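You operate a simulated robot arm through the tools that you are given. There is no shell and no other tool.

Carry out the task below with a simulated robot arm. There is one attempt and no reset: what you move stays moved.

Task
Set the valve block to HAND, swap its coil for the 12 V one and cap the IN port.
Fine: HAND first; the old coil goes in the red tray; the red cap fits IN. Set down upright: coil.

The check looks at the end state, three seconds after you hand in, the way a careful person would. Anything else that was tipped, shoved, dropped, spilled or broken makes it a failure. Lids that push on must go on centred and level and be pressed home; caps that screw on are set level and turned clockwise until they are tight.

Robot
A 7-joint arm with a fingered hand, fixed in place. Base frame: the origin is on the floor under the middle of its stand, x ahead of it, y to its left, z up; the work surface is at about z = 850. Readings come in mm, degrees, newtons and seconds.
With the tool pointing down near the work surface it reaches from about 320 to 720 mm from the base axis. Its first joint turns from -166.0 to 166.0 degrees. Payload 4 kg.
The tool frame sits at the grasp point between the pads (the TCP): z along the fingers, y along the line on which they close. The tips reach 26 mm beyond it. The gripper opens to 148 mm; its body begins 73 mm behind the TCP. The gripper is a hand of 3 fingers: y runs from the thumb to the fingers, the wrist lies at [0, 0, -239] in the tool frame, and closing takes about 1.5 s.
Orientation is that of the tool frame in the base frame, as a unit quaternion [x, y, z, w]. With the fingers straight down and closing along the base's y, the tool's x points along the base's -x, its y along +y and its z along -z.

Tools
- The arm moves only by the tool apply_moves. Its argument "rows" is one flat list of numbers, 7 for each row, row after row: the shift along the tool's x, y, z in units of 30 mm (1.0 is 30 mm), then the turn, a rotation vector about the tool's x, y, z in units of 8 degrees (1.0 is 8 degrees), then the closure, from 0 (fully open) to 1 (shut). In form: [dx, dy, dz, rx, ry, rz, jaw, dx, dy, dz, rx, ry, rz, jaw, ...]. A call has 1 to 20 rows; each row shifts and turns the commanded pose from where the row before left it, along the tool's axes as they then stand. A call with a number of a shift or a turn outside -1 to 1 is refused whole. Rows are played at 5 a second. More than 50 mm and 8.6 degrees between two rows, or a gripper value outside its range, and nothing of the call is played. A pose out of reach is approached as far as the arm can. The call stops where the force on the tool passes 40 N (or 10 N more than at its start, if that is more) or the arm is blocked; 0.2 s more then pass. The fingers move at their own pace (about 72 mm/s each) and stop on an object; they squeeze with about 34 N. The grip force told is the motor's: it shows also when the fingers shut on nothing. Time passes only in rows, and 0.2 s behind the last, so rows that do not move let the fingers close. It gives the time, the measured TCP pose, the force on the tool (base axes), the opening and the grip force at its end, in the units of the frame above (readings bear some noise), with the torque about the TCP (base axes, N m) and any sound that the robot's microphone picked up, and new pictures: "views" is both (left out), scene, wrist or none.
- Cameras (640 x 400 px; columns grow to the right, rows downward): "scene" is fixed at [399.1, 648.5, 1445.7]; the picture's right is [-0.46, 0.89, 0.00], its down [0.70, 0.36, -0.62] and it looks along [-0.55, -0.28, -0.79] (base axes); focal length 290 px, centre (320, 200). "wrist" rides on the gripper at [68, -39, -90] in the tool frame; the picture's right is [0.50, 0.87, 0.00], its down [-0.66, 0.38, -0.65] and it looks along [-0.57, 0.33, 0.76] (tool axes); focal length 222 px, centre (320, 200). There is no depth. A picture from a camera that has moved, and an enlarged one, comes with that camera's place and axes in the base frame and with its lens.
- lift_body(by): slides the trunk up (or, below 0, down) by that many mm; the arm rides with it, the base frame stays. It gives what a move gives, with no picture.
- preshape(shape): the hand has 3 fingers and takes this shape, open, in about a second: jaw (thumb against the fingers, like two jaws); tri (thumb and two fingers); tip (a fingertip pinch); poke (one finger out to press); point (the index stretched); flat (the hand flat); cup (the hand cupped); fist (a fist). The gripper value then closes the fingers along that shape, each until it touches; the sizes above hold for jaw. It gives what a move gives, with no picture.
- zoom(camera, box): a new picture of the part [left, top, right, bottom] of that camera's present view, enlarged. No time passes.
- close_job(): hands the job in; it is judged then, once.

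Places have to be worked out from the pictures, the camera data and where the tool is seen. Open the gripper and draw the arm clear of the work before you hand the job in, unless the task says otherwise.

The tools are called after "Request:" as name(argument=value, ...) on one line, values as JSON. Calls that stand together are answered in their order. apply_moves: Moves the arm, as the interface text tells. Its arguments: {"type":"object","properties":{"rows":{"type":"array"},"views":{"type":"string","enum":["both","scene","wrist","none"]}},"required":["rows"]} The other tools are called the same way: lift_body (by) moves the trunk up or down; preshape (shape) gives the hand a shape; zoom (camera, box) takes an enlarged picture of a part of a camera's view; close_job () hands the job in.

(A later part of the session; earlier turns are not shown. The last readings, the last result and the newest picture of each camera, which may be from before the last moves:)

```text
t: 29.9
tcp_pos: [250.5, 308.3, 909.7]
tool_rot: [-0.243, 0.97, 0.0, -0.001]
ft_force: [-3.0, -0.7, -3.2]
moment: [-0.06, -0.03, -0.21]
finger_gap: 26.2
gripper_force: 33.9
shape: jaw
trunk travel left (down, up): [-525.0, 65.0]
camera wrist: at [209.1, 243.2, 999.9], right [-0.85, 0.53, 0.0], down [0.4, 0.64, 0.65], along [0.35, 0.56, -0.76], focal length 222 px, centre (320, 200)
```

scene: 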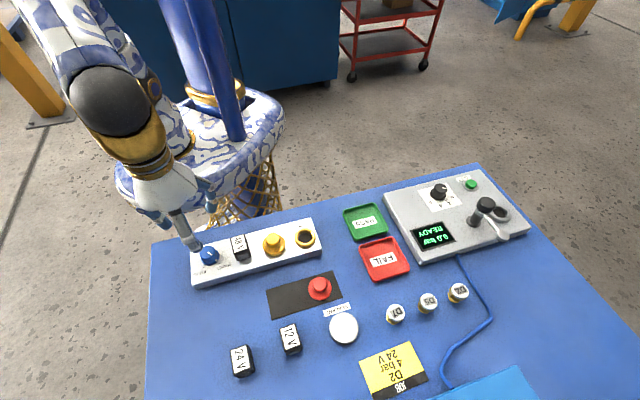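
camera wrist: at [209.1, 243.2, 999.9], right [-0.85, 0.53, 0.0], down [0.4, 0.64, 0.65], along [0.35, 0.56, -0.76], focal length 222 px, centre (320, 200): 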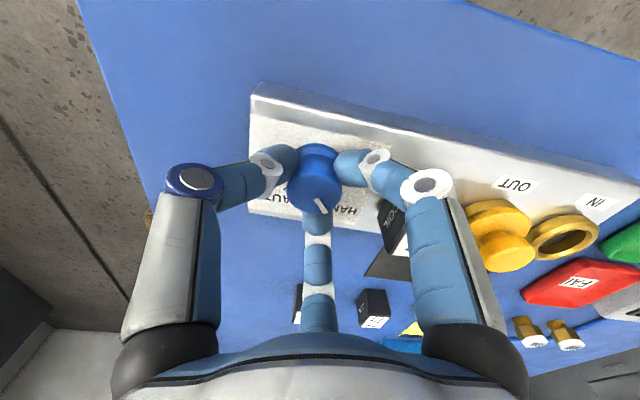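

Request:
zoom(camera="wrist", box=[280, 130, 360, 230])

Request:
apply_moves(rows=[0, 0, 0, 0, 0, -0.25, 1, 0, 0, 0, 0, 0, -0.25, 1, 0, 0, 0, 0, 0, 0, 1], views="wrist")

Request:
zoom(camera="wrist", box=[280, 130, 360, 230])

```text
4.00 times, centred on (320, 180) of wrist
camera zoom: at [209.1, 243.2, 999.9], right [-0.85, 0.53, 0.0], down [0.4, 0.64, 0.65], along [0.35, 0.56, -0.76], focal length 888 px, centre (320, 280)
```

zoom: 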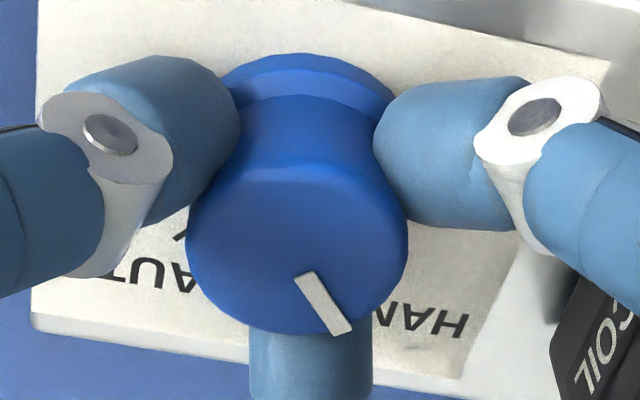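

```text
t: 30.7
tcp_pos: [251.8, 307.3, 910.9]
tool_rot: [-0.276, 0.961, -0.001, 0.0]
ft_force: [-8.8, 0.1, -7.4]
moment: [0.0, 0.08, -0.22]
finger_gap: 25.8
gripper_force: 34.1
shape: jaw
trunk travel left (down, up): [-525.0, 65.0]
camera wrist: at [214.2, 239.7, 1000.1], right [-0.88, 0.47, 0.0], down [0.35, 0.67, 0.65], along [0.31, 0.58, -0.76], focal length 222 px, centre (320, 200)
```

wrist: 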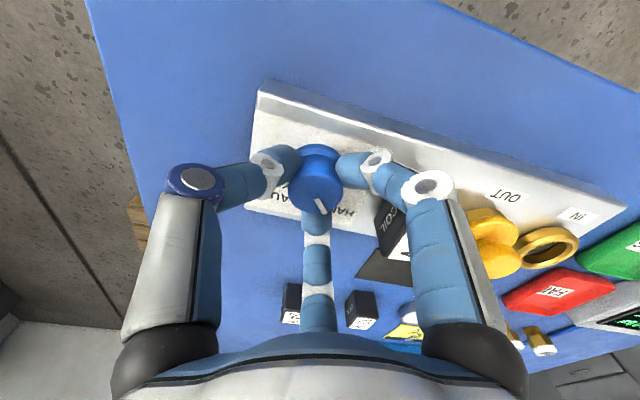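

```text
4.00 times, centred on (320, 180) of wrist
camera zoom: at [214.2, 239.7, 1000.1], right [-0.88, 0.47, 0.0], down [0.35, 0.67, 0.65], along [0.31, 0.58, -0.76], focal length 888 px, centre (320, 280)
```

zoom: 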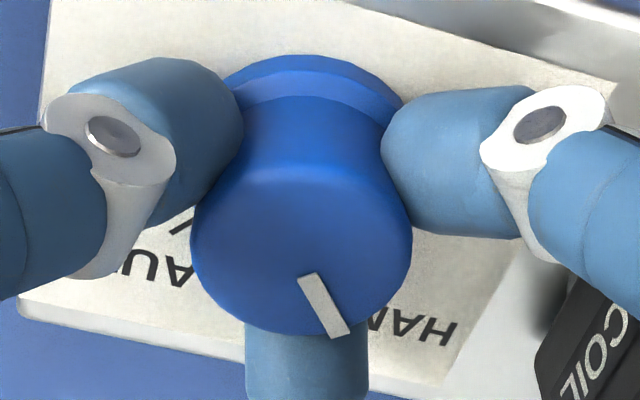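

The pointer stayed put while the hand turned 4°, so the knob is against its HAND stop. I release, rise, and move over the 48 V coil at (210.5, 361.5), turning to +45° so that two fingers face its narrow sides and the thumb its robot-side end.

Request:
apply_moves(rows=[0, 0, 0, 0, 0, 0, 0.65, 0, 0, 0, 0, 0, 0, 0.65, 0, 0, 0, 0, 0, 0, 0.65, 0, 0, -0.875, 0, 0, 0, 0.65, 0, 0, -0.875, 0, 0, 0, 0.65, 0, 0, -0.875, 0, 0, 0, 0.65, 0, 0, -0.875, 0, 0, 0, 0.65, 0.078, 0.746, 0, 0, 0, 0, 0.65, 0.078, 0.746, 0, 0, 0, 0, 0.65, 0.078, 0.746, 0, 0, 0, 0, 0.65, 0, 0, 0, 0, 0, 0.9625, 0.65, 0, 0, 0, 0, 0, 0.9625, 0.65, 0, 0, 0, 0, 0, 0.9625, 0.65, 0, 0, 0, 0, 0, 0.9625, 0.65, 0, 0, 0, 0, 0, 0.9625, 0.65, 0, 0, 0, 0, 0, 0.9625, 0.65, 0, 0, 0, 0, 0, 0.9625, 0.65, 0, 0, 0, 0, 0, 0.9625, 0.65, 0, 0, 0, 0, 0, 0.9625, 0.65, 0, 0, 0, 0, 0, 0.9625, 0.65], views="both")

Request:
zoom(camera="wrist", box=[240, 80, 400, 200])

Request:
zoom(camera="scene", box=[180, 210, 340, 310])

```text
t: 34.9
tcp_pos: [209.7, 360.4, 1012.4]
tool_rot: [0.383, 0.924, 0.0, -0.001]
ft_force: [0.0, 0.1, 0.4]
moment: [0.01, 0.0, 0.01]
finger_gap: 51.6
gripper_force: 0.0
shape: jaw
trunk travel left (down, up): [-525.0, 65.0]
camera wrist: at [133.8, 381.7, 1103.6], right [0.26, 0.97, 0.0], down [0.73, -0.2, 0.65], along [0.63, -0.17, -0.76], focal length 222 px, centre (320, 200)
```

scene: 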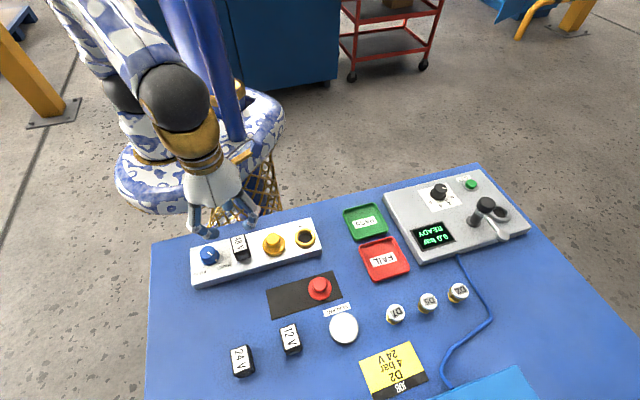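
wrist: 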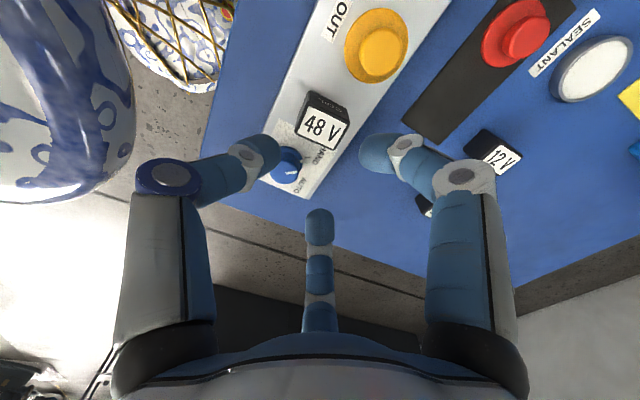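

```text
3.33 times, centred on (320, 140) of wrist
camera zoom: at [133.8, 381.7, 1103.6], right [0.26, 0.97, 0.0], down [0.73, -0.2, 0.65], along [0.63, -0.17, -0.76], focal length 740 px, centre (320, 400)
```

zoom: 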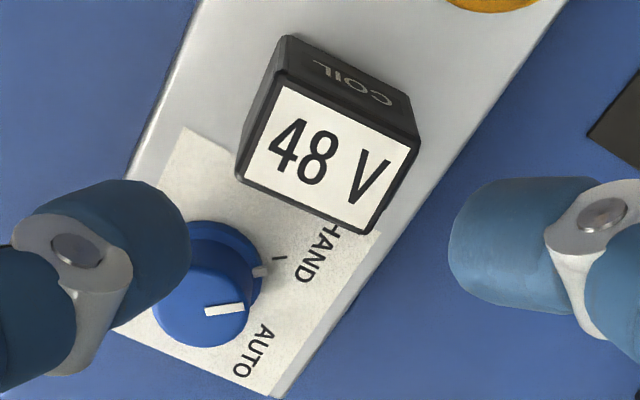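

```text
4.00 times, centred on (260, 260) of scene
camera zoom: at [399.1, 648.5, 1445.7], right [-0.46, 0.89, 0.0], down [0.7, 0.36, -0.62], along [-0.55, -0.28, -0.79], focal length 1158 px, centre (560, -40)
```

zoom: 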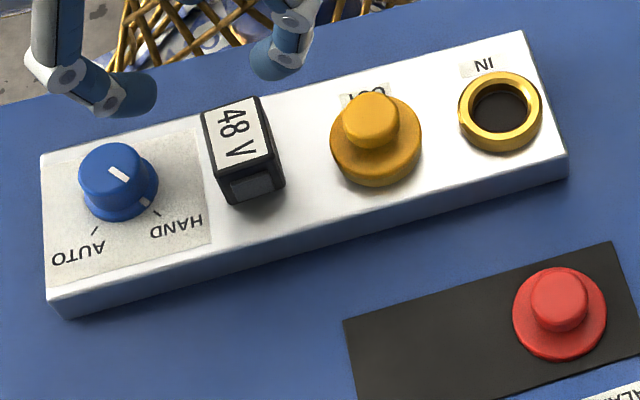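

The knob reads HAND clearly. The coil centre averages (211, 362) with sides at about 45°, so I lower to just above the coil and check the alignment.

Request:
apply_moves(rows=[0, 0.02, 0.8, 0, 0, 0, 0.65, 0, 0, 0.8, 0, 0, 0, 0.65, 0, 0, 0.7, 0, 0, 0, 0.65, 0, 0, 0, 0, 0, 0, 0.65], views="both")

Request:
zoom(camera="wrist", box=[220, 80, 420, 230])

Request:
zoom(camera="scene", box=[180, 190, 300, 270])

```text
t: 35.9
tcp_pos: [207.6, 362.7, 945.5]
tool_rot: [0.381, 0.924, -0.001, 0.0]
ft_force: [-0.5, 0.9, 0.6]
moment: [0.02, 0.03, -0.02]
finger_gap: 51.7
gripper_force: 0.1
shape: jaw
trunk travel left (down, up): [-525.0, 65.0]
camera wrist: at [132.9, 382.8, 1034.5], right [0.26, 0.97, 0.0], down [0.73, -0.19, 0.65], along [0.63, -0.17, -0.76], focal length 222 px, centre (320, 200)
```

scene: 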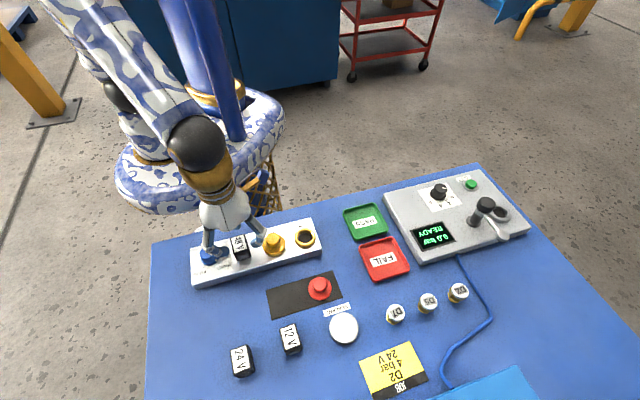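
wrist: 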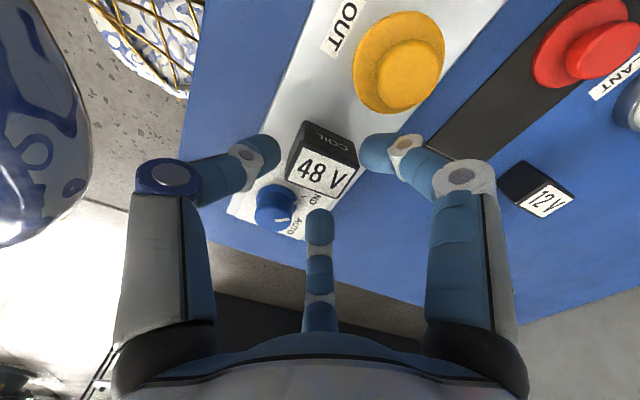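

```text
2.67 times, centred on (320, 155) of wrist
camera zoom: at [132.9, 382.8, 1034.5], right [0.26, 0.97, 0.0], down [0.73, -0.19, 0.65], along [0.63, -0.17, -0.76], focal length 592 px, centre (320, 320)
```

zoom: 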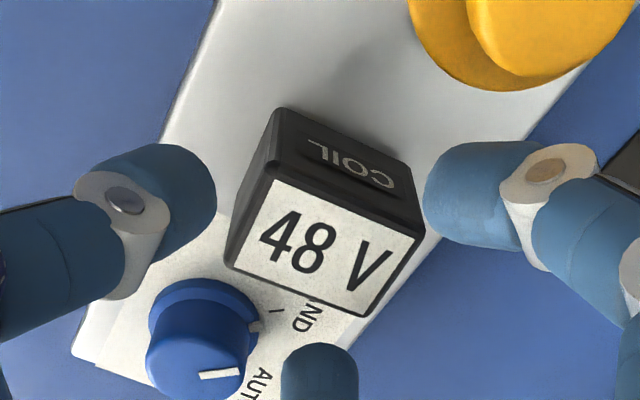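

```text
5.00 times, centred on (240, 230) of scene
camera zoom: at [399.1, 648.5, 1445.7], right [-0.46, 0.89, 0.0], down [0.7, 0.36, -0.62], along [-0.55, -0.28, -0.79], focal length 1448 px, centre (720, 50)
```

zoom: 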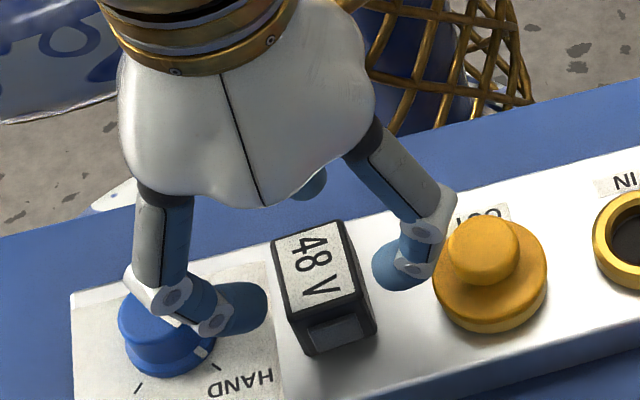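

The hand sits about 2 mm short of the coil's centre. I correct that and lower until the tips are at z about 888, well down the coil's sides, then close.

Request:
apply_moves(rows=[-0.04, 0.05, 0, 0, 0, 0, 0.65, 0, 0, 0.35, 0, 0, 0, 0.65, 0, 0, 0.35, 0, 0, 0, 0.65, 0, 0, 0.35, 0, 0, 0, 0.65, 0, 0, 0, 0, 0, 0, 0.65], views="both")

Request:
zoom(camera="wrist", box=[220, 80, 420, 230])

Request:
zoom(camera="scene", box=[180, 200, 300, 280])

```text
t: 37.1
tcp_pos: [211.3, 360.4, 914.0]
tool_rot: [0.382, 0.924, 0.0, 0.0]
ft_force: [-0.2, -0.1, 0.1]
moment: [-0.01, 0.04, 0.0]
finger_gap: 51.5
gripper_force: 0.1
shape: jaw
trunk travel left (down, up): [-525.0, 65.0]
camera wrist: at [136.2, 381.5, 1003.5], right [0.26, 0.97, 0.0], down [0.73, -0.19, 0.65], along [0.63, -0.17, -0.76], focal length 222 px, centre (320, 200)
```

scene: 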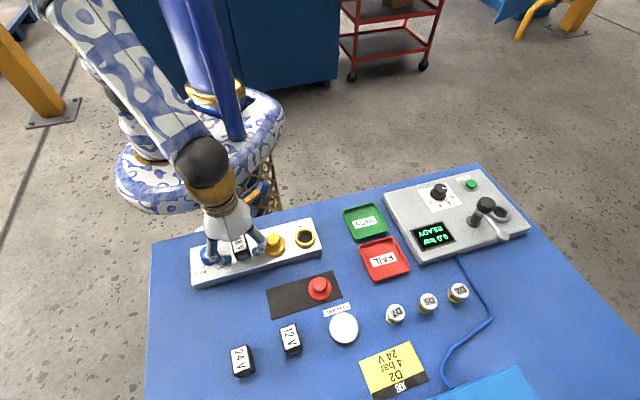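
wrist: 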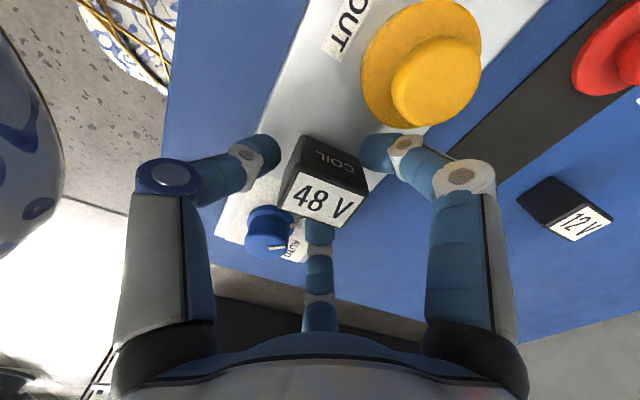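

```text
2.67 times, centred on (320, 155) of wrist
camera zoom: at [136.2, 381.5, 1003.5], right [0.26, 0.97, 0.0], down [0.73, -0.19, 0.65], along [0.63, -0.17, -0.76], focal length 592 px, centre (320, 320)
```

zoom: 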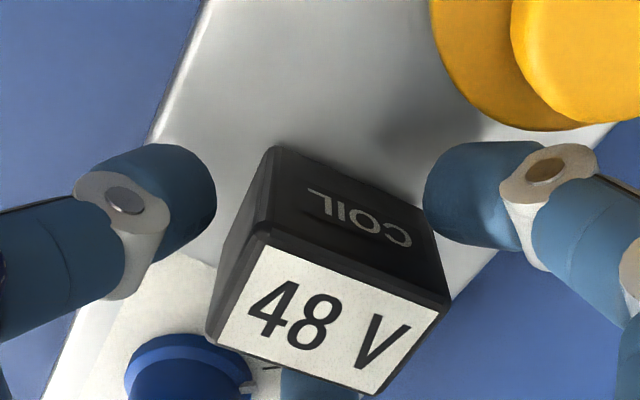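

```text
5.00 times, centred on (240, 240) of scene
camera zoom: at [399.1, 648.5, 1445.7], right [-0.46, 0.89, 0.0], down [0.7, 0.36, -0.62], along [-0.55, -0.28, -0.79], focal length 1448 px, centre (720, 0)
```

zoom: 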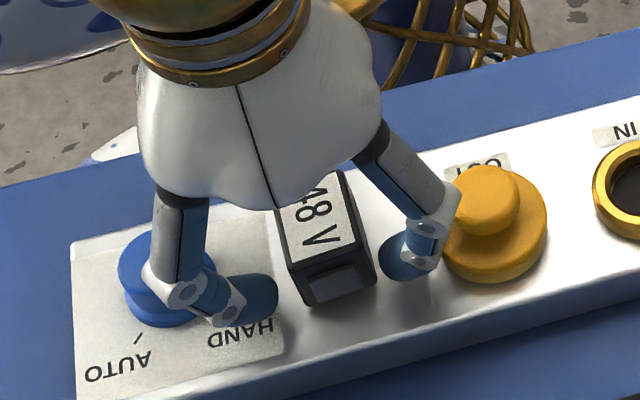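

Clearances look right and there's no contact force. I close on the coil.

Request:
apply_moves(rows=[0, 0, 0, 0, 0, 0, 0.72, 0, 0, 0, 0, 0, 0, 0.8, 0, 0, 0, 0, 0, 0, 0.9, 0, 0, 0, 0, 0, 0, 1, 0, 0, 0, 0, 0, 0, 1], views="both")

Request:
zoom(camera="wrist", box=[220, 80, 420, 230])

Request:
zoom(camera="scene", box=[180, 200, 300, 280])

```text
t: 38.3
tcp_pos: [212.9, 360.8, 914.2]
tool_rot: [0.382, 0.924, 0.0, 0.001]
ft_force: [1.3, 0.1, -0.9]
moment: [0.03, 0.0, -0.02]
finger_gap: 31.8
gripper_force: 33.8
shape: jaw
trunk travel left (down, up): [-525.0, 65.0]
camera wrist: at [136.3, 381.5, 1003.6], right [0.26, 0.97, 0.0], down [0.73, -0.19, 0.65], along [0.63, -0.17, -0.76], focal length 222 px, centre (320, 200)
```

scene: 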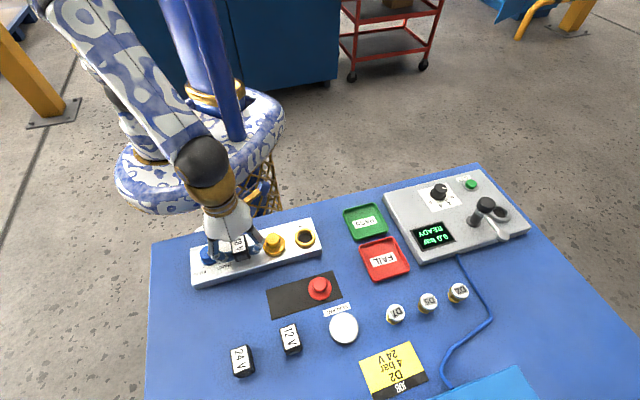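
wrist: 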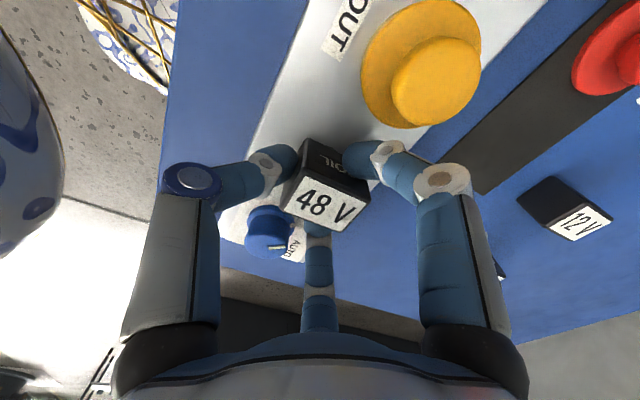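

```text
2.67 times, centred on (320, 155) of wrist
camera zoom: at [136.3, 381.5, 1003.6], right [0.26, 0.97, 0.0], down [0.73, -0.19, 0.65], along [0.63, -0.17, -0.76], focal length 592 px, centre (320, 320)
```

zoom: 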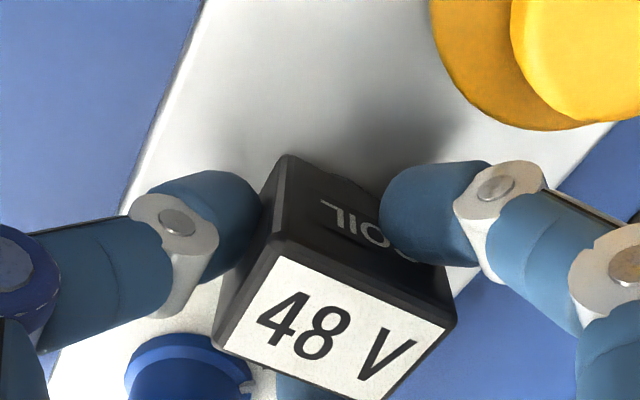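

```text
5.00 times, centred on (240, 240) of scene
camera zoom: at [399.1, 648.5, 1445.7], right [-0.46, 0.89, 0.0], down [0.7, 0.36, -0.62], along [-0.55, -0.28, -0.79], focal length 1448 px, centre (720, 0)
```

zoom: 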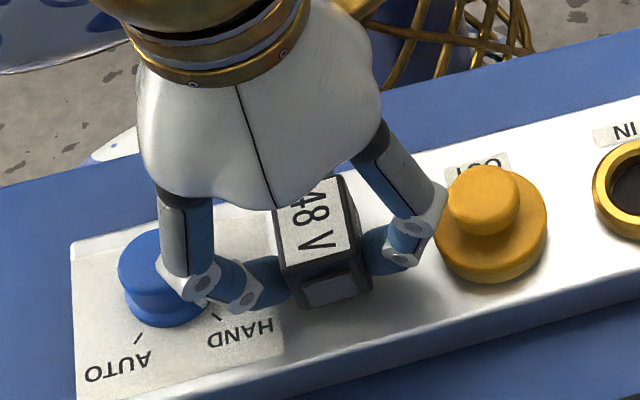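

The coil is gripped (gap 32 mm). I lift straight up in small steps and watch the force.

Request:
apply_moves(rows=[0, 0, -0.2, 0, 0, 0, 1, 0, 0, -0.2, 0, 0, 0, 1, 0, 0, -0.3, 0, 0, 0, 1, 0, 0, -0.3, 0, 0, 0, 1, 0, 0, -0.4, 0, 0, 0, 1, 0, 0, -0.4, 0, 0, 0, 1], views="both")

Request:
zoom(camera="wrist", box=[220, 80, 420, 230])

Request:
zoom(camera="scene", box=[180, 190, 300, 270])

```text
t: 39.7
tcp_pos: [210.5, 362.5, 968.8]
tool_rot: [0.382, 0.924, 0.001, 0.0]
ft_force: [0.4, 0.0, -0.1]
moment: [0.0, 0.03, -0.01]
finger_gap: 31.9
gripper_force: 34.2
shape: jaw
trunk travel left (down, up): [-525.0, 65.0]
camera wrist: at [135.4, 382.9, 1057.5], right [0.26, 0.97, 0.0], down [0.73, -0.19, 0.65], along [0.63, -0.17, -0.76], focal length 222 px, centre (320, 200)
```

scene: 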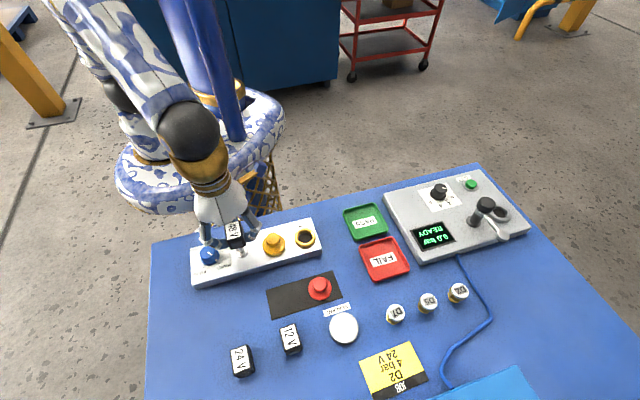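
wrist: 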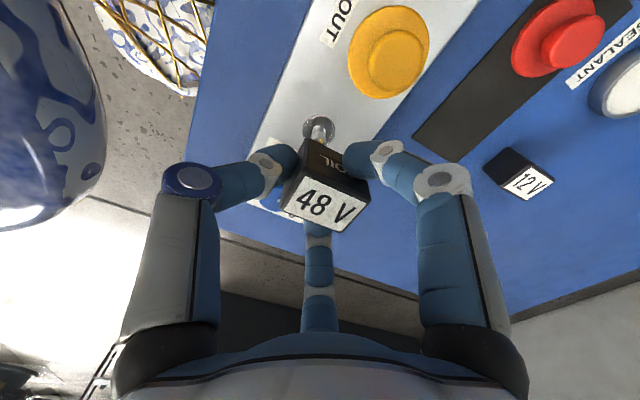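

```text
2.67 times, centred on (320, 155) of wrist
camera zoom: at [135.4, 382.9, 1057.5], right [0.26, 0.97, 0.0], down [0.73, -0.19, 0.65], along [0.63, -0.17, -0.76], focal length 592 px, centre (320, 320)
```

zoom: 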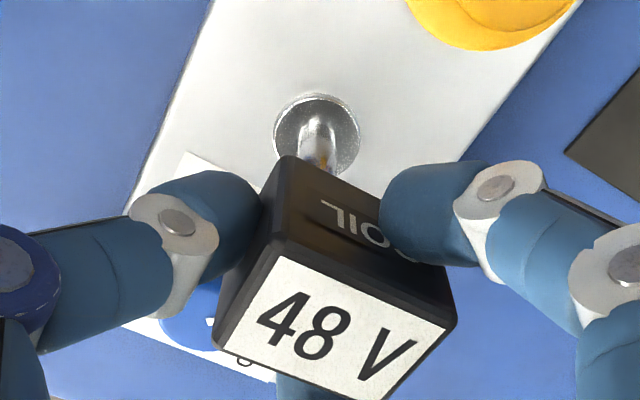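

```text
5.00 times, centred on (240, 230) of scene
camera zoom: at [399.1, 648.5, 1445.7], right [-0.46, 0.89, 0.0], down [0.7, 0.36, -0.62], along [-0.55, -0.28, -0.79], focal length 1448 px, centre (720, 50)
```

zoom: 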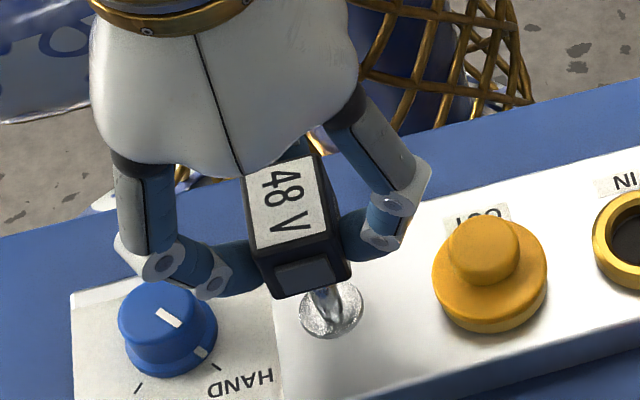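

The coil came off freely, showing a round post on the block. I raise a bit more and carry the coil level to above the red FAIL tray, with its centre near (73, 640), aiming at (78, 635) to keep the fingers clear of the test box.

Request:
apply_moves(rows=[0, 0, -0.5, 0, 0, 0, 1, 0, 0, -0.5, 0, 0, 0, 1, 0.639, 0.219, 0, 0, 0, 0, 1, 0.639, 0.219, 0, 0, 0, 0, 1, 0.639, 0.219, 0, 0, 0, 0, 1, 0.639, 0.219, 0, 0, 0, 0, 1, 0.639, 0.219, 0, 0, 0, 0, 1, 0.639, 0.219, 0, 0, 0, 0, 1, 0.639, 0.219, 0, 0, 0, 0, 1, 0.639, 0.219, 0, 0, 0, 0, 1, 0.639, 0.219, 0, 0, 0, 0, 1, 0.639, 0.219, 0, 0, 0, 0, 1, 0.639, 0.219, 0, 0, 0, 0, 1, 0.639, 0.219, 0, 0, 0, 0, 1, 0.639, 0.219, 0, 0, 0, 0, 1, 0.639, 0.219, 0, 0, 0, 0, 1, 0.639, 0.219, 0, 0, 0, 0, 1, 0, 0, 0, 0, 0, 0, 1], views="both")

Request:
zoom(camera="scene", box=[300, 120, 460, 300])

Request:
zoom(camera="scene", box=[180, 200, 340, 300])

```text
t: 43.5
tcp_pos: [77.6, 635.5, 996.4]
tool_rot: [0.382, 0.924, -0.001, -0.001]
ft_force: [0.1, -0.9, -1.4]
moment: [-0.02, -0.03, 0.02]
finger_gap: 31.3
gripper_force: 34.5
shape: jaw
trunk travel left (down, up): [-525.0, 65.0]
camera wrist: at [1.7, 656.7, 1085.6], right [0.26, 0.97, 0.0], down [0.73, -0.19, 0.65], along [0.63, -0.17, -0.76], focal length 222 px, centre (320, 200)
```

scene: 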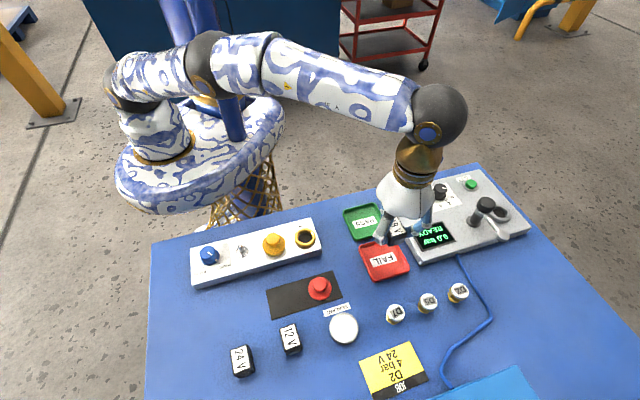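
wrist: 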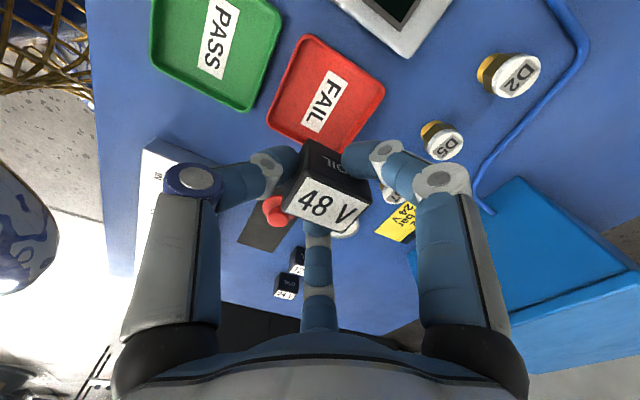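

```text
2.22 times, centred on (380, 210) of scene
camera zoom: at [399.1, 648.5, 1445.7], right [-0.46, 0.89, 0.0], down [0.7, 0.36, -0.62], along [-0.55, -0.28, -0.79], focal length 644 px, centre (187, 178)
```

zoom: 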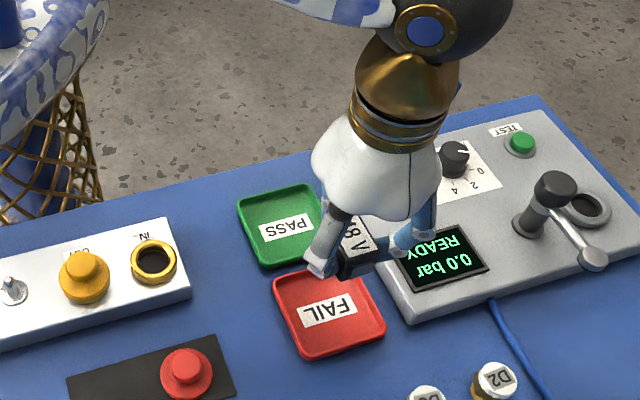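

```text
4.00 times, centred on (260, 250) of scene
camera zoom: at [399.1, 648.5, 1445.7], right [-0.46, 0.89, 0.0], down [0.7, 0.36, -0.62], along [-0.55, -0.28, -0.79], focal length 1158 px, centre (560, 0)
```

zoom: 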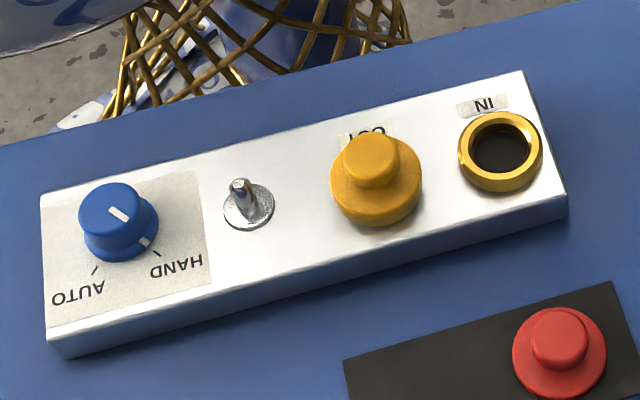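

The post stands at about (208, 359) with its top near z 901. The coil is above the red tray, so I lower most of the way and check the position.

Request:
apply_moves(rows=[0, 0, 0.7, 0, 0, 0, 1, 0, 0, 0.7, 0, 0, 0, 1, 0, 0, 0.7, 0, 0, 0, 1, 0, 0, 0.7, 0, 0, 0, 1, 0, 0, 0, 0, 0, 0, 1], views="both")

Request:
zoom(camera="scene", box=[320, 180, 460, 300])

Request:
zoom(camera="wrist", box=[220, 60, 420, 230])

```text
t: 44.7
tcp_pos: [78.2, 635.0, 913.5]
tool_rot: [0.382, 0.924, 0.0, 0.0]
ft_force: [0.6, -0.8, 0.0]
moment: [-0.02, 0.01, -0.05]
finger_gap: 31.6
gripper_force: 33.4
shape: jaw
trunk travel left (down, up): [-525.0, 65.0]
camera wrist: at [2.1, 656.1, 1003.0], right [0.26, 0.97, 0.0], down [0.73, -0.19, 0.65], along [0.63, -0.17, -0.76], focal length 222 px, centre (320, 200)
```

scene: 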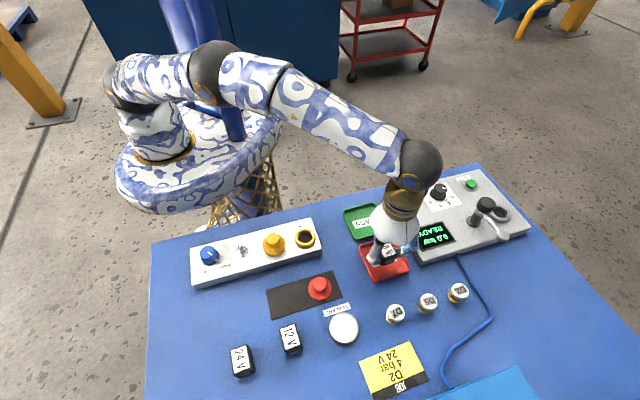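
wrist: 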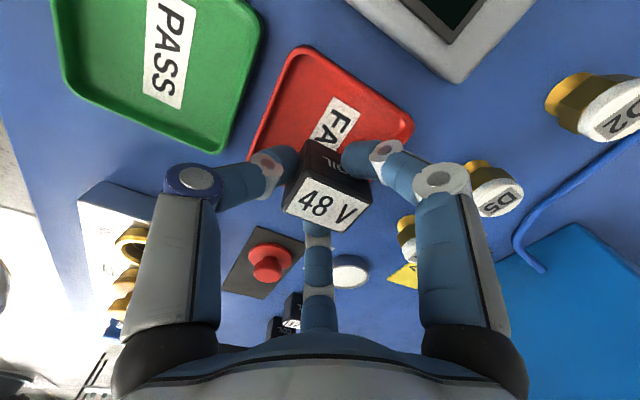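

```text
3.33 times, centred on (390, 240) of scene
camera zoom: at [399.1, 648.5, 1445.7], right [-0.46, 0.89, 0.0], down [0.7, 0.36, -0.62], along [-0.55, -0.28, -0.79], focal length 965 px, centre (87, 67)
```

zoom: 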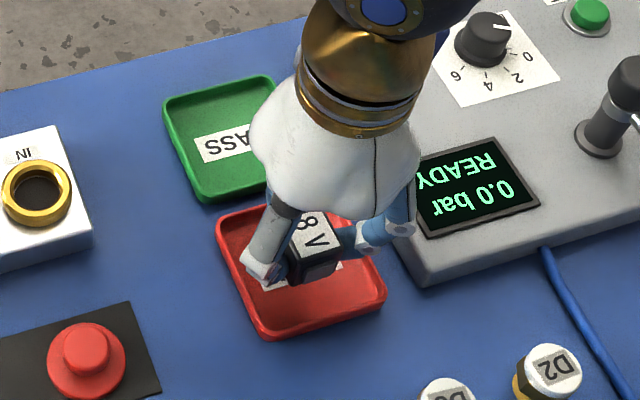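

```text
2.35 times, centred on (320, 145) of wrist
camera zoom: at [2.1, 656.1, 1003.0], right [0.26, 0.97, 0.0], down [0.73, -0.19, 0.65], along [0.63, -0.17, -0.76], focal length 523 px, centre (320, 329)
```

zoom: 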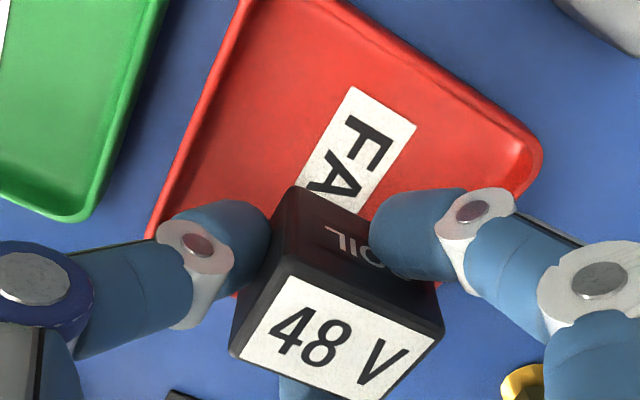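

The coil hangs within the tray outline. I lower in small steps until the force shows it is standing on the tray floor.

Request:
apply_moves(rows=[0, 0, 0.15, 0, 0, 0, 1, 0, 0, 0.15, 0, 0, 0, 1, 0, 0, 0.1, 0, 0, 0, 1, 0, 0, 0.1, 0, 0, 0, 1], views="none")

Request:
apply_moves(rows=[0, 0, 0.06, 0, 0, 0, 1, 0, 0, 0.06, 0, 0, 0, 1], views="none")

Request:
apply_moves(rows=[0, 0, 0.06, 0, 0, 0, 1, 0, 0, 0.06, 0, 0, 0, 1], views="both")

```text
t: 45.7
tcp_pos: [77.8, 635.3, 898.4]
tool_rot: [0.381, 0.924, 0.0, 0.0]
ft_force: [0.0, 0.0, -1.5]
moment: [-0.01, -0.01, -0.03]
finger_gap: 31.3
gripper_force: 33.5
shape: jaw
trunk travel left (down, up): [-525.0, 65.0]
```

```text
t: 46.3
tcp_pos: [79.6, 633.6, 894.8]
tool_rot: [0.382, 0.924, 0.0, 0.0]
ft_force: [0.2, 0.8, -1.3]
moment: [0.01, -0.02, -0.02]
finger_gap: 31.4
gripper_force: 33.9
shape: jaw
trunk travel left (down, up): [-525.0, 65.0]
```

```text
t: 46.9
tcp_pos: [78.2, 635.9, 890.9]
tool_rot: [0.382, 0.924, -0.001, 0.001]
ft_force: [0.2, -0.9, -1.2]
moment: [0.02, 0.04, -0.03]
finger_gap: 31.1
gripper_force: 34.1
shape: jaw
trunk travel left (down, up): [-525.0, 65.0]
camera wrist: at [2.8, 655.9, 980.6], right [0.26, 0.97, 0.0], down [0.73, -0.19, 0.65], along [0.63, -0.17, -0.76], focal length 222 px, centre (320, 200)
```

scene: 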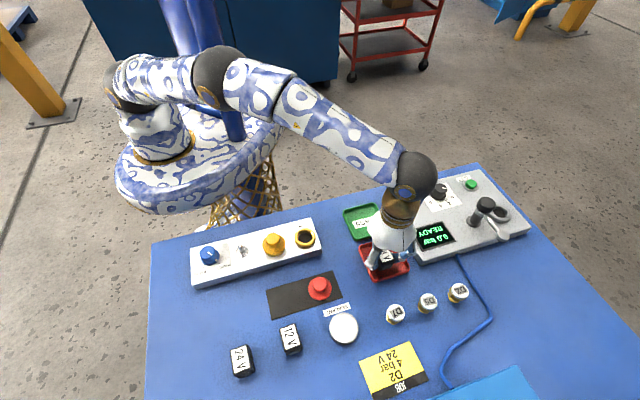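
wrist: 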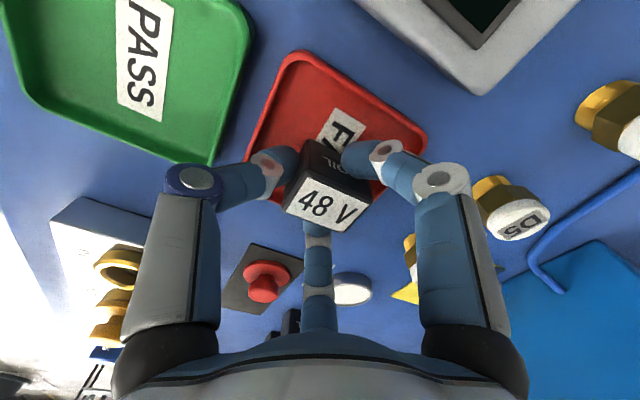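

There's no contact yet at TCP z 890.6. I look closely and go on downward in 2 mm steps.

Request:
apply_moves(rows=[0, 0, 0.06, 0, 0, 0, 1, 0, 0, 0, 0, 0, 0, 1], views="none")

Request:
apply_moves(rows=[0, 0, 0.06, 0, 0, 0, 1, 0, 0, 0, 0, 0, 0, 1], views="none")

Request:
apply_moves(rows=[0, 0, 0.06, 0, 0, 0, 1, 0, 0, 0, 0, 0, 0, 1], views="scene")

Request:
zoom(camera="scene", box=[340, 220, 430, 290])

```text
t: 47.5
tcp_pos: [78.8, 635.2, 890.2]
tool_rot: [0.381, 0.924, 0.0, 0.001]
ft_force: [-0.1, -0.3, -0.5]
moment: [0.04, 0.0, -0.02]
finger_gap: 31.5
gripper_force: 34.1
shape: jaw
trunk travel left (down, up): [-525.0, 65.0]
```

```text
t: 48.1
tcp_pos: [79.8, 635.3, 887.6]
tool_rot: [0.382, 0.924, 0.0, 0.0]
ft_force: [0.9, -0.1, -2.0]
moment: [-0.01, 0.03, -0.01]
finger_gap: 31.2
gripper_force: 33.9
shape: jaw
trunk travel left (down, up): [-525.0, 65.0]
```

```text
t: 48.7
tcp_pos: [78.6, 635.4, 886.6]
tool_rot: [0.382, 0.924, -0.001, -0.001]
ft_force: [0.6, 0.4, -0.6]
moment: [-0.03, -0.03, 0.0]
finger_gap: 31.2
gripper_force: 34.2
shape: jaw
trunk travel left (down, up): [-525.0, 65.0]
```

scene: 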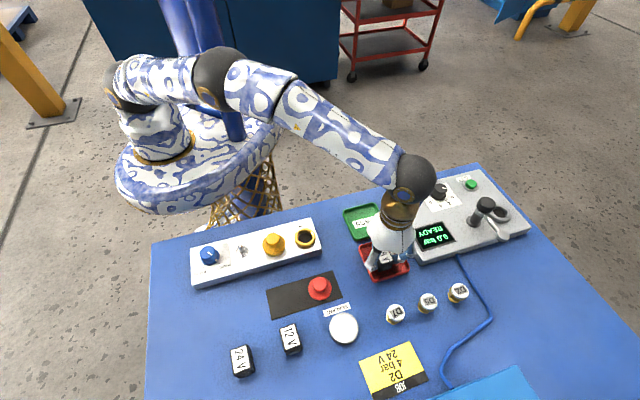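

```text
5.71 times, centred on (385, 255) of scene
camera zoom: at [399.1, 648.5, 1445.7], right [-0.46, 0.89, 0.0], down [0.7, 0.36, -0.62], along [-0.55, -0.28, -0.79], focal length 1655 px, centre (-51, -114)
```

zoom: 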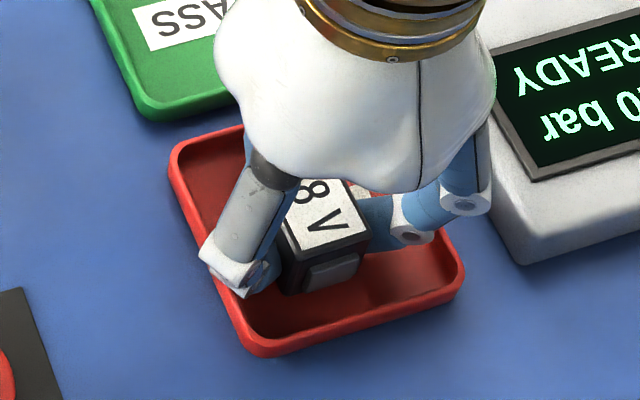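

Still only the coil's weight shows. I carry on down in 1.5 mm steps until the force turns upward.

Request:
apply_moves(rows=[0, 0, 0.05, 0, 0, 0, 1, 0, 0, 0, 0, 0, 0, 1], views="none")

Request:
apply_moves(rows=[0, 0, 0.05, 0, 0, 0, 1, 0, 0, 0, 0, 0, 0, 1], views="none")

Request:
apply_moves(rows=[0, 0, 0.05, 0, 0, 0, 1, 0, 0, 0, 0, 0, 0, 1], views="scene")

Request:
zoom(camera="scene", box=[350, 230, 420, 290])

```text
t: 49.3
tcp_pos: [80.1, 634.7, 885.3]
tool_rot: [0.382, 0.924, 0.001, 0.0]
ft_force: [0.0, 2.8, 7.0]
moment: [0.04, -0.05, -0.05]
finger_gap: 31.5
gripper_force: 33.6
shape: jaw
trunk travel left (down, up): [-525.0, 65.0]
```

```text
t: 49.9
tcp_pos: [78.8, 634.1, 884.3]
tool_rot: [0.381, 0.924, 0.001, -0.001]
ft_force: [-0.8, 2.4, 18.4]
moment: [0.13, -0.04, 0.01]
finger_gap: 31.8
gripper_force: 34.0
shape: jaw
trunk travel left (down, up): [-525.0, 65.0]
```

```text
t: 50.5
tcp_pos: [78.4, 633.1, 885.4]
tool_rot: [0.382, 0.924, 0.002, -0.001]
ft_force: [-0.8, 1.3, 30.9]
moment: [0.0, -0.01, -0.04]
finger_gap: 32.3
gripper_force: 34.5
shape: jaw
trunk travel left (down, up): [-525.0, 65.0]
```

scene: 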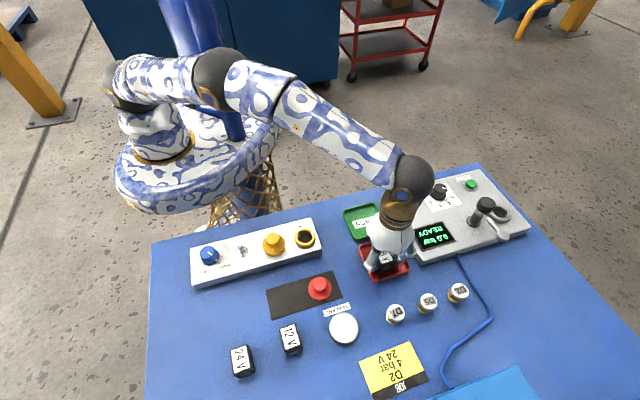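

```text
6.67 times, centred on (385, 260) of scene
camera zoom: at [399.1, 648.5, 1445.7], right [-0.46, 0.89, 0.0], down [0.7, 0.36, -0.62], along [-0.55, -0.28, -0.79], focal length 1931 px, centre (-113, -200)
```

zoom: 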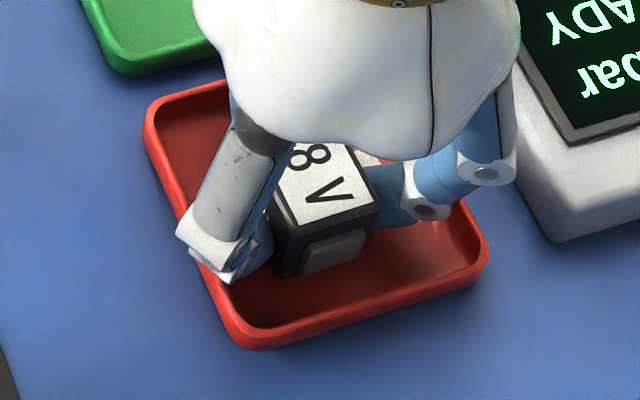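

The coil stands on the tray floor: the force is central with almost no moment. I ease off the pressure, open just a few millimetres so the fingers stay off the tray walls, and rise straight up.

Request:
apply_moves(rows=[0, 0, -0.06, 0, 0, 0, 1, 0, 0, -0.06, 0, 0, 0, 1, 0, 0, 0, 0, 0, 0, 1], views="none")

Request:
apply_moves(rows=[0, 0, 0, 0, 0, 0, 0.76, 0, 0, 0, 0, 0, 0, 0.75, 0, 0, 0, 0, 0, 0, 0.74, 0, 0, 0, 0, 0, 0, 0.74], views="both")

Request:
zoom(camera="wrist", box=[220, 60, 420, 230])

Request:
zoom(camera="scene", box=[350, 230, 420, 290])

```text
t: 51.3
tcp_pos: [78.5, 633.9, 884.6]
tool_rot: [0.382, 0.924, -0.001, -0.001]
ft_force: [0.8, 2.2, 15.7]
moment: [0.08, -0.03, 0.0]
finger_gap: 32.2
gripper_force: 33.8
shape: jaw
trunk travel left (down, up): [-525.0, 65.0]
```

```text
t: 52.3
tcp_pos: [80.4, 635.6, 885.1]
tool_rot: [0.382, 0.924, -0.001, 0.0]
ft_force: [-0.6, -0.2, 0.1]
moment: [0.01, 0.0, -0.02]
finger_gap: 38.3
gripper_force: 0.0
shape: jaw
trunk travel left (down, up): [-525.0, 65.0]
camera wrist: at [3.3, 656.0, 973.8], right [0.26, 0.97, 0.0], down [0.73, -0.19, 0.65], along [0.63, -0.17, -0.76], focal length 222 px, centre (320, 200)
```

scene: 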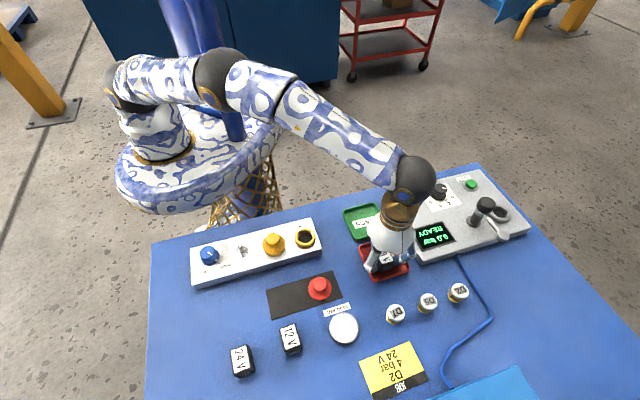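
wrist: 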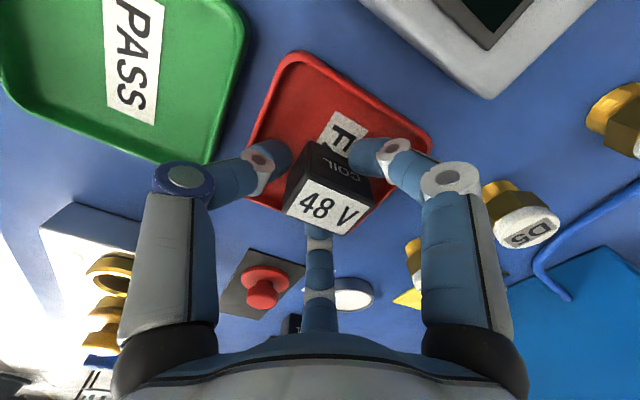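

```text
2.35 times, centred on (320, 145) of wrist
camera zoom: at [3.3, 656.0, 973.8], right [0.26, 0.97, 0.0], down [0.73, -0.19, 0.65], along [0.63, -0.17, -0.76], focal length 523 px, centre (320, 329)
```

zoom: 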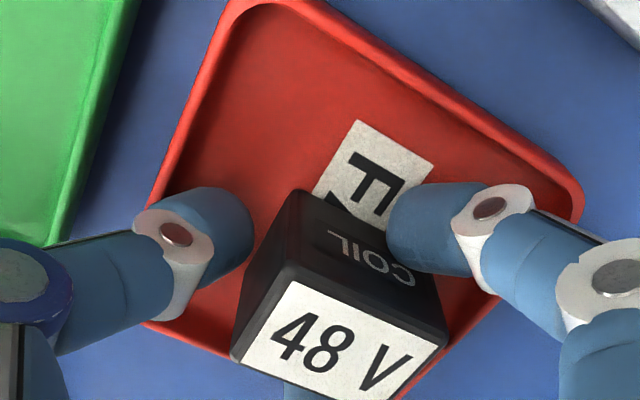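

```text
6.67 times, centred on (385, 260) of scene
camera zoom: at [399.1, 648.5, 1445.7], right [-0.46, 0.89, 0.0], down [0.7, 0.36, -0.62], along [-0.55, -0.28, -0.79], focal length 1931 px, centre (-113, -200)
```

zoom: 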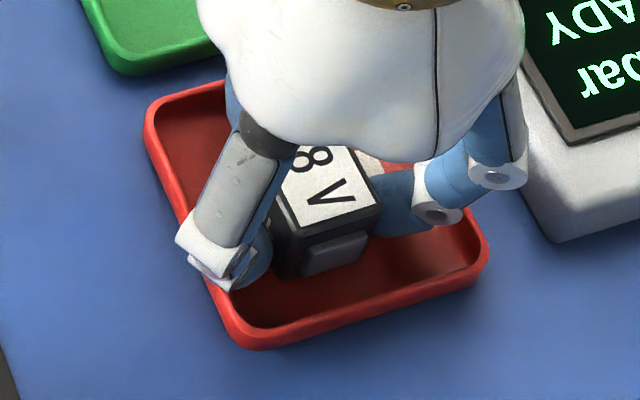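

The old coil stands upright in the red tray, free of the fingers. I rise straight up and check it before moving on.

Request:
apply_moves(rows=[0, 0, -0.3, 0, 0, 0, 0.74, 0, 0, -0.5, 0, 0, 0, 0.74, 0, 0, -0.9, 0, 0, 0, 0.74, 0, 0, -0.95, 0, 0, 0, 0.74, 0, 0, -0.95, 0, 0, 0, 0.65, 0, 0, 0, 0, 0, 0, 0.65], views="both")

Request:
zoom(camera="scene", box=[330, 190, 450, 290])

Request:
zoom(camera="wrist", box=[220, 60, 420, 230])

```text
t: 53.7
tcp_pos: [78.4, 635.9, 994.5]
tool_rot: [0.382, 0.924, 0.0, 0.0]
ft_force: [-1.0, -0.1, 0.5]
moment: [0.03, -0.02, -0.01]
finger_gap: 51.4
gripper_force: 0.0
shape: jaw
trunk travel left (down, up): [-525.0, 65.0]
camera wrist: at [3.4, 655.9, 1084.6], right [0.26, 0.97, 0.0], down [0.73, -0.19, 0.65], along [0.63, -0.17, -0.76], focal length 222 px, centre (320, 200)
```

scene: 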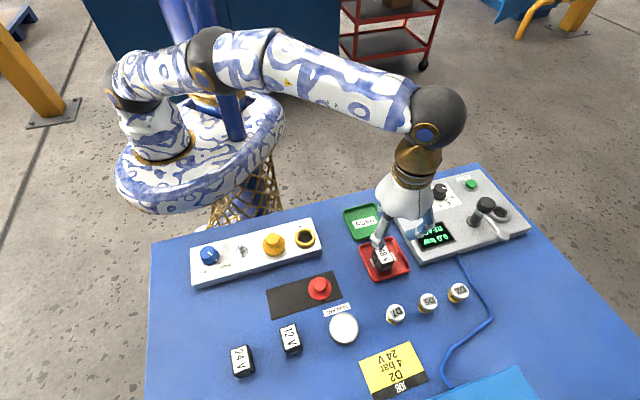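
wrist: 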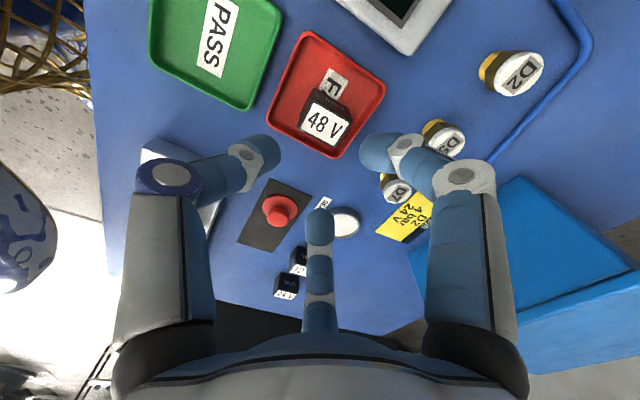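

```text
4.00 times, centred on (390, 240) of scene
camera zoom: at [399.1, 648.5, 1445.7], right [-0.46, 0.89, 0.0], down [0.7, 0.36, -0.62], along [-0.55, -0.28, -0.79], focal length 1158 px, centre (40, 40)
```

zoom: 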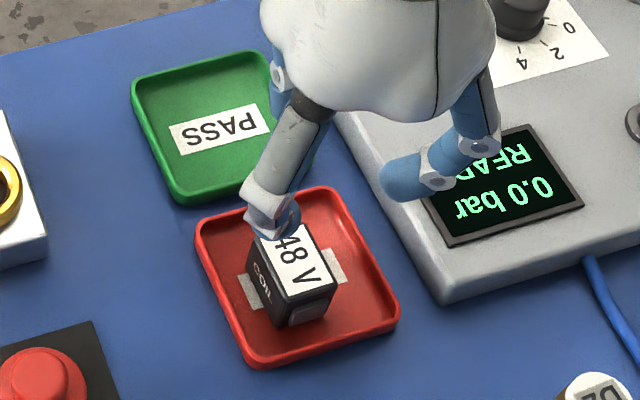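

```text
2.35 times, centred on (320, 145) of wrist
camera zoom: at [3.4, 655.9, 1084.6], right [0.26, 0.97, 0.0], down [0.73, -0.19, 0.65], along [0.63, -0.17, -0.76], focal length 523 px, centre (320, 329)
```

zoom: 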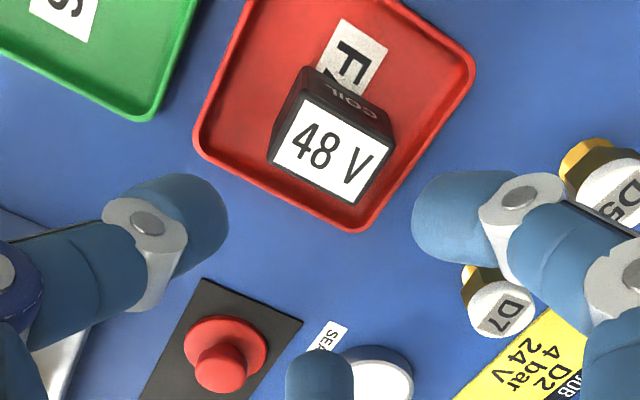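

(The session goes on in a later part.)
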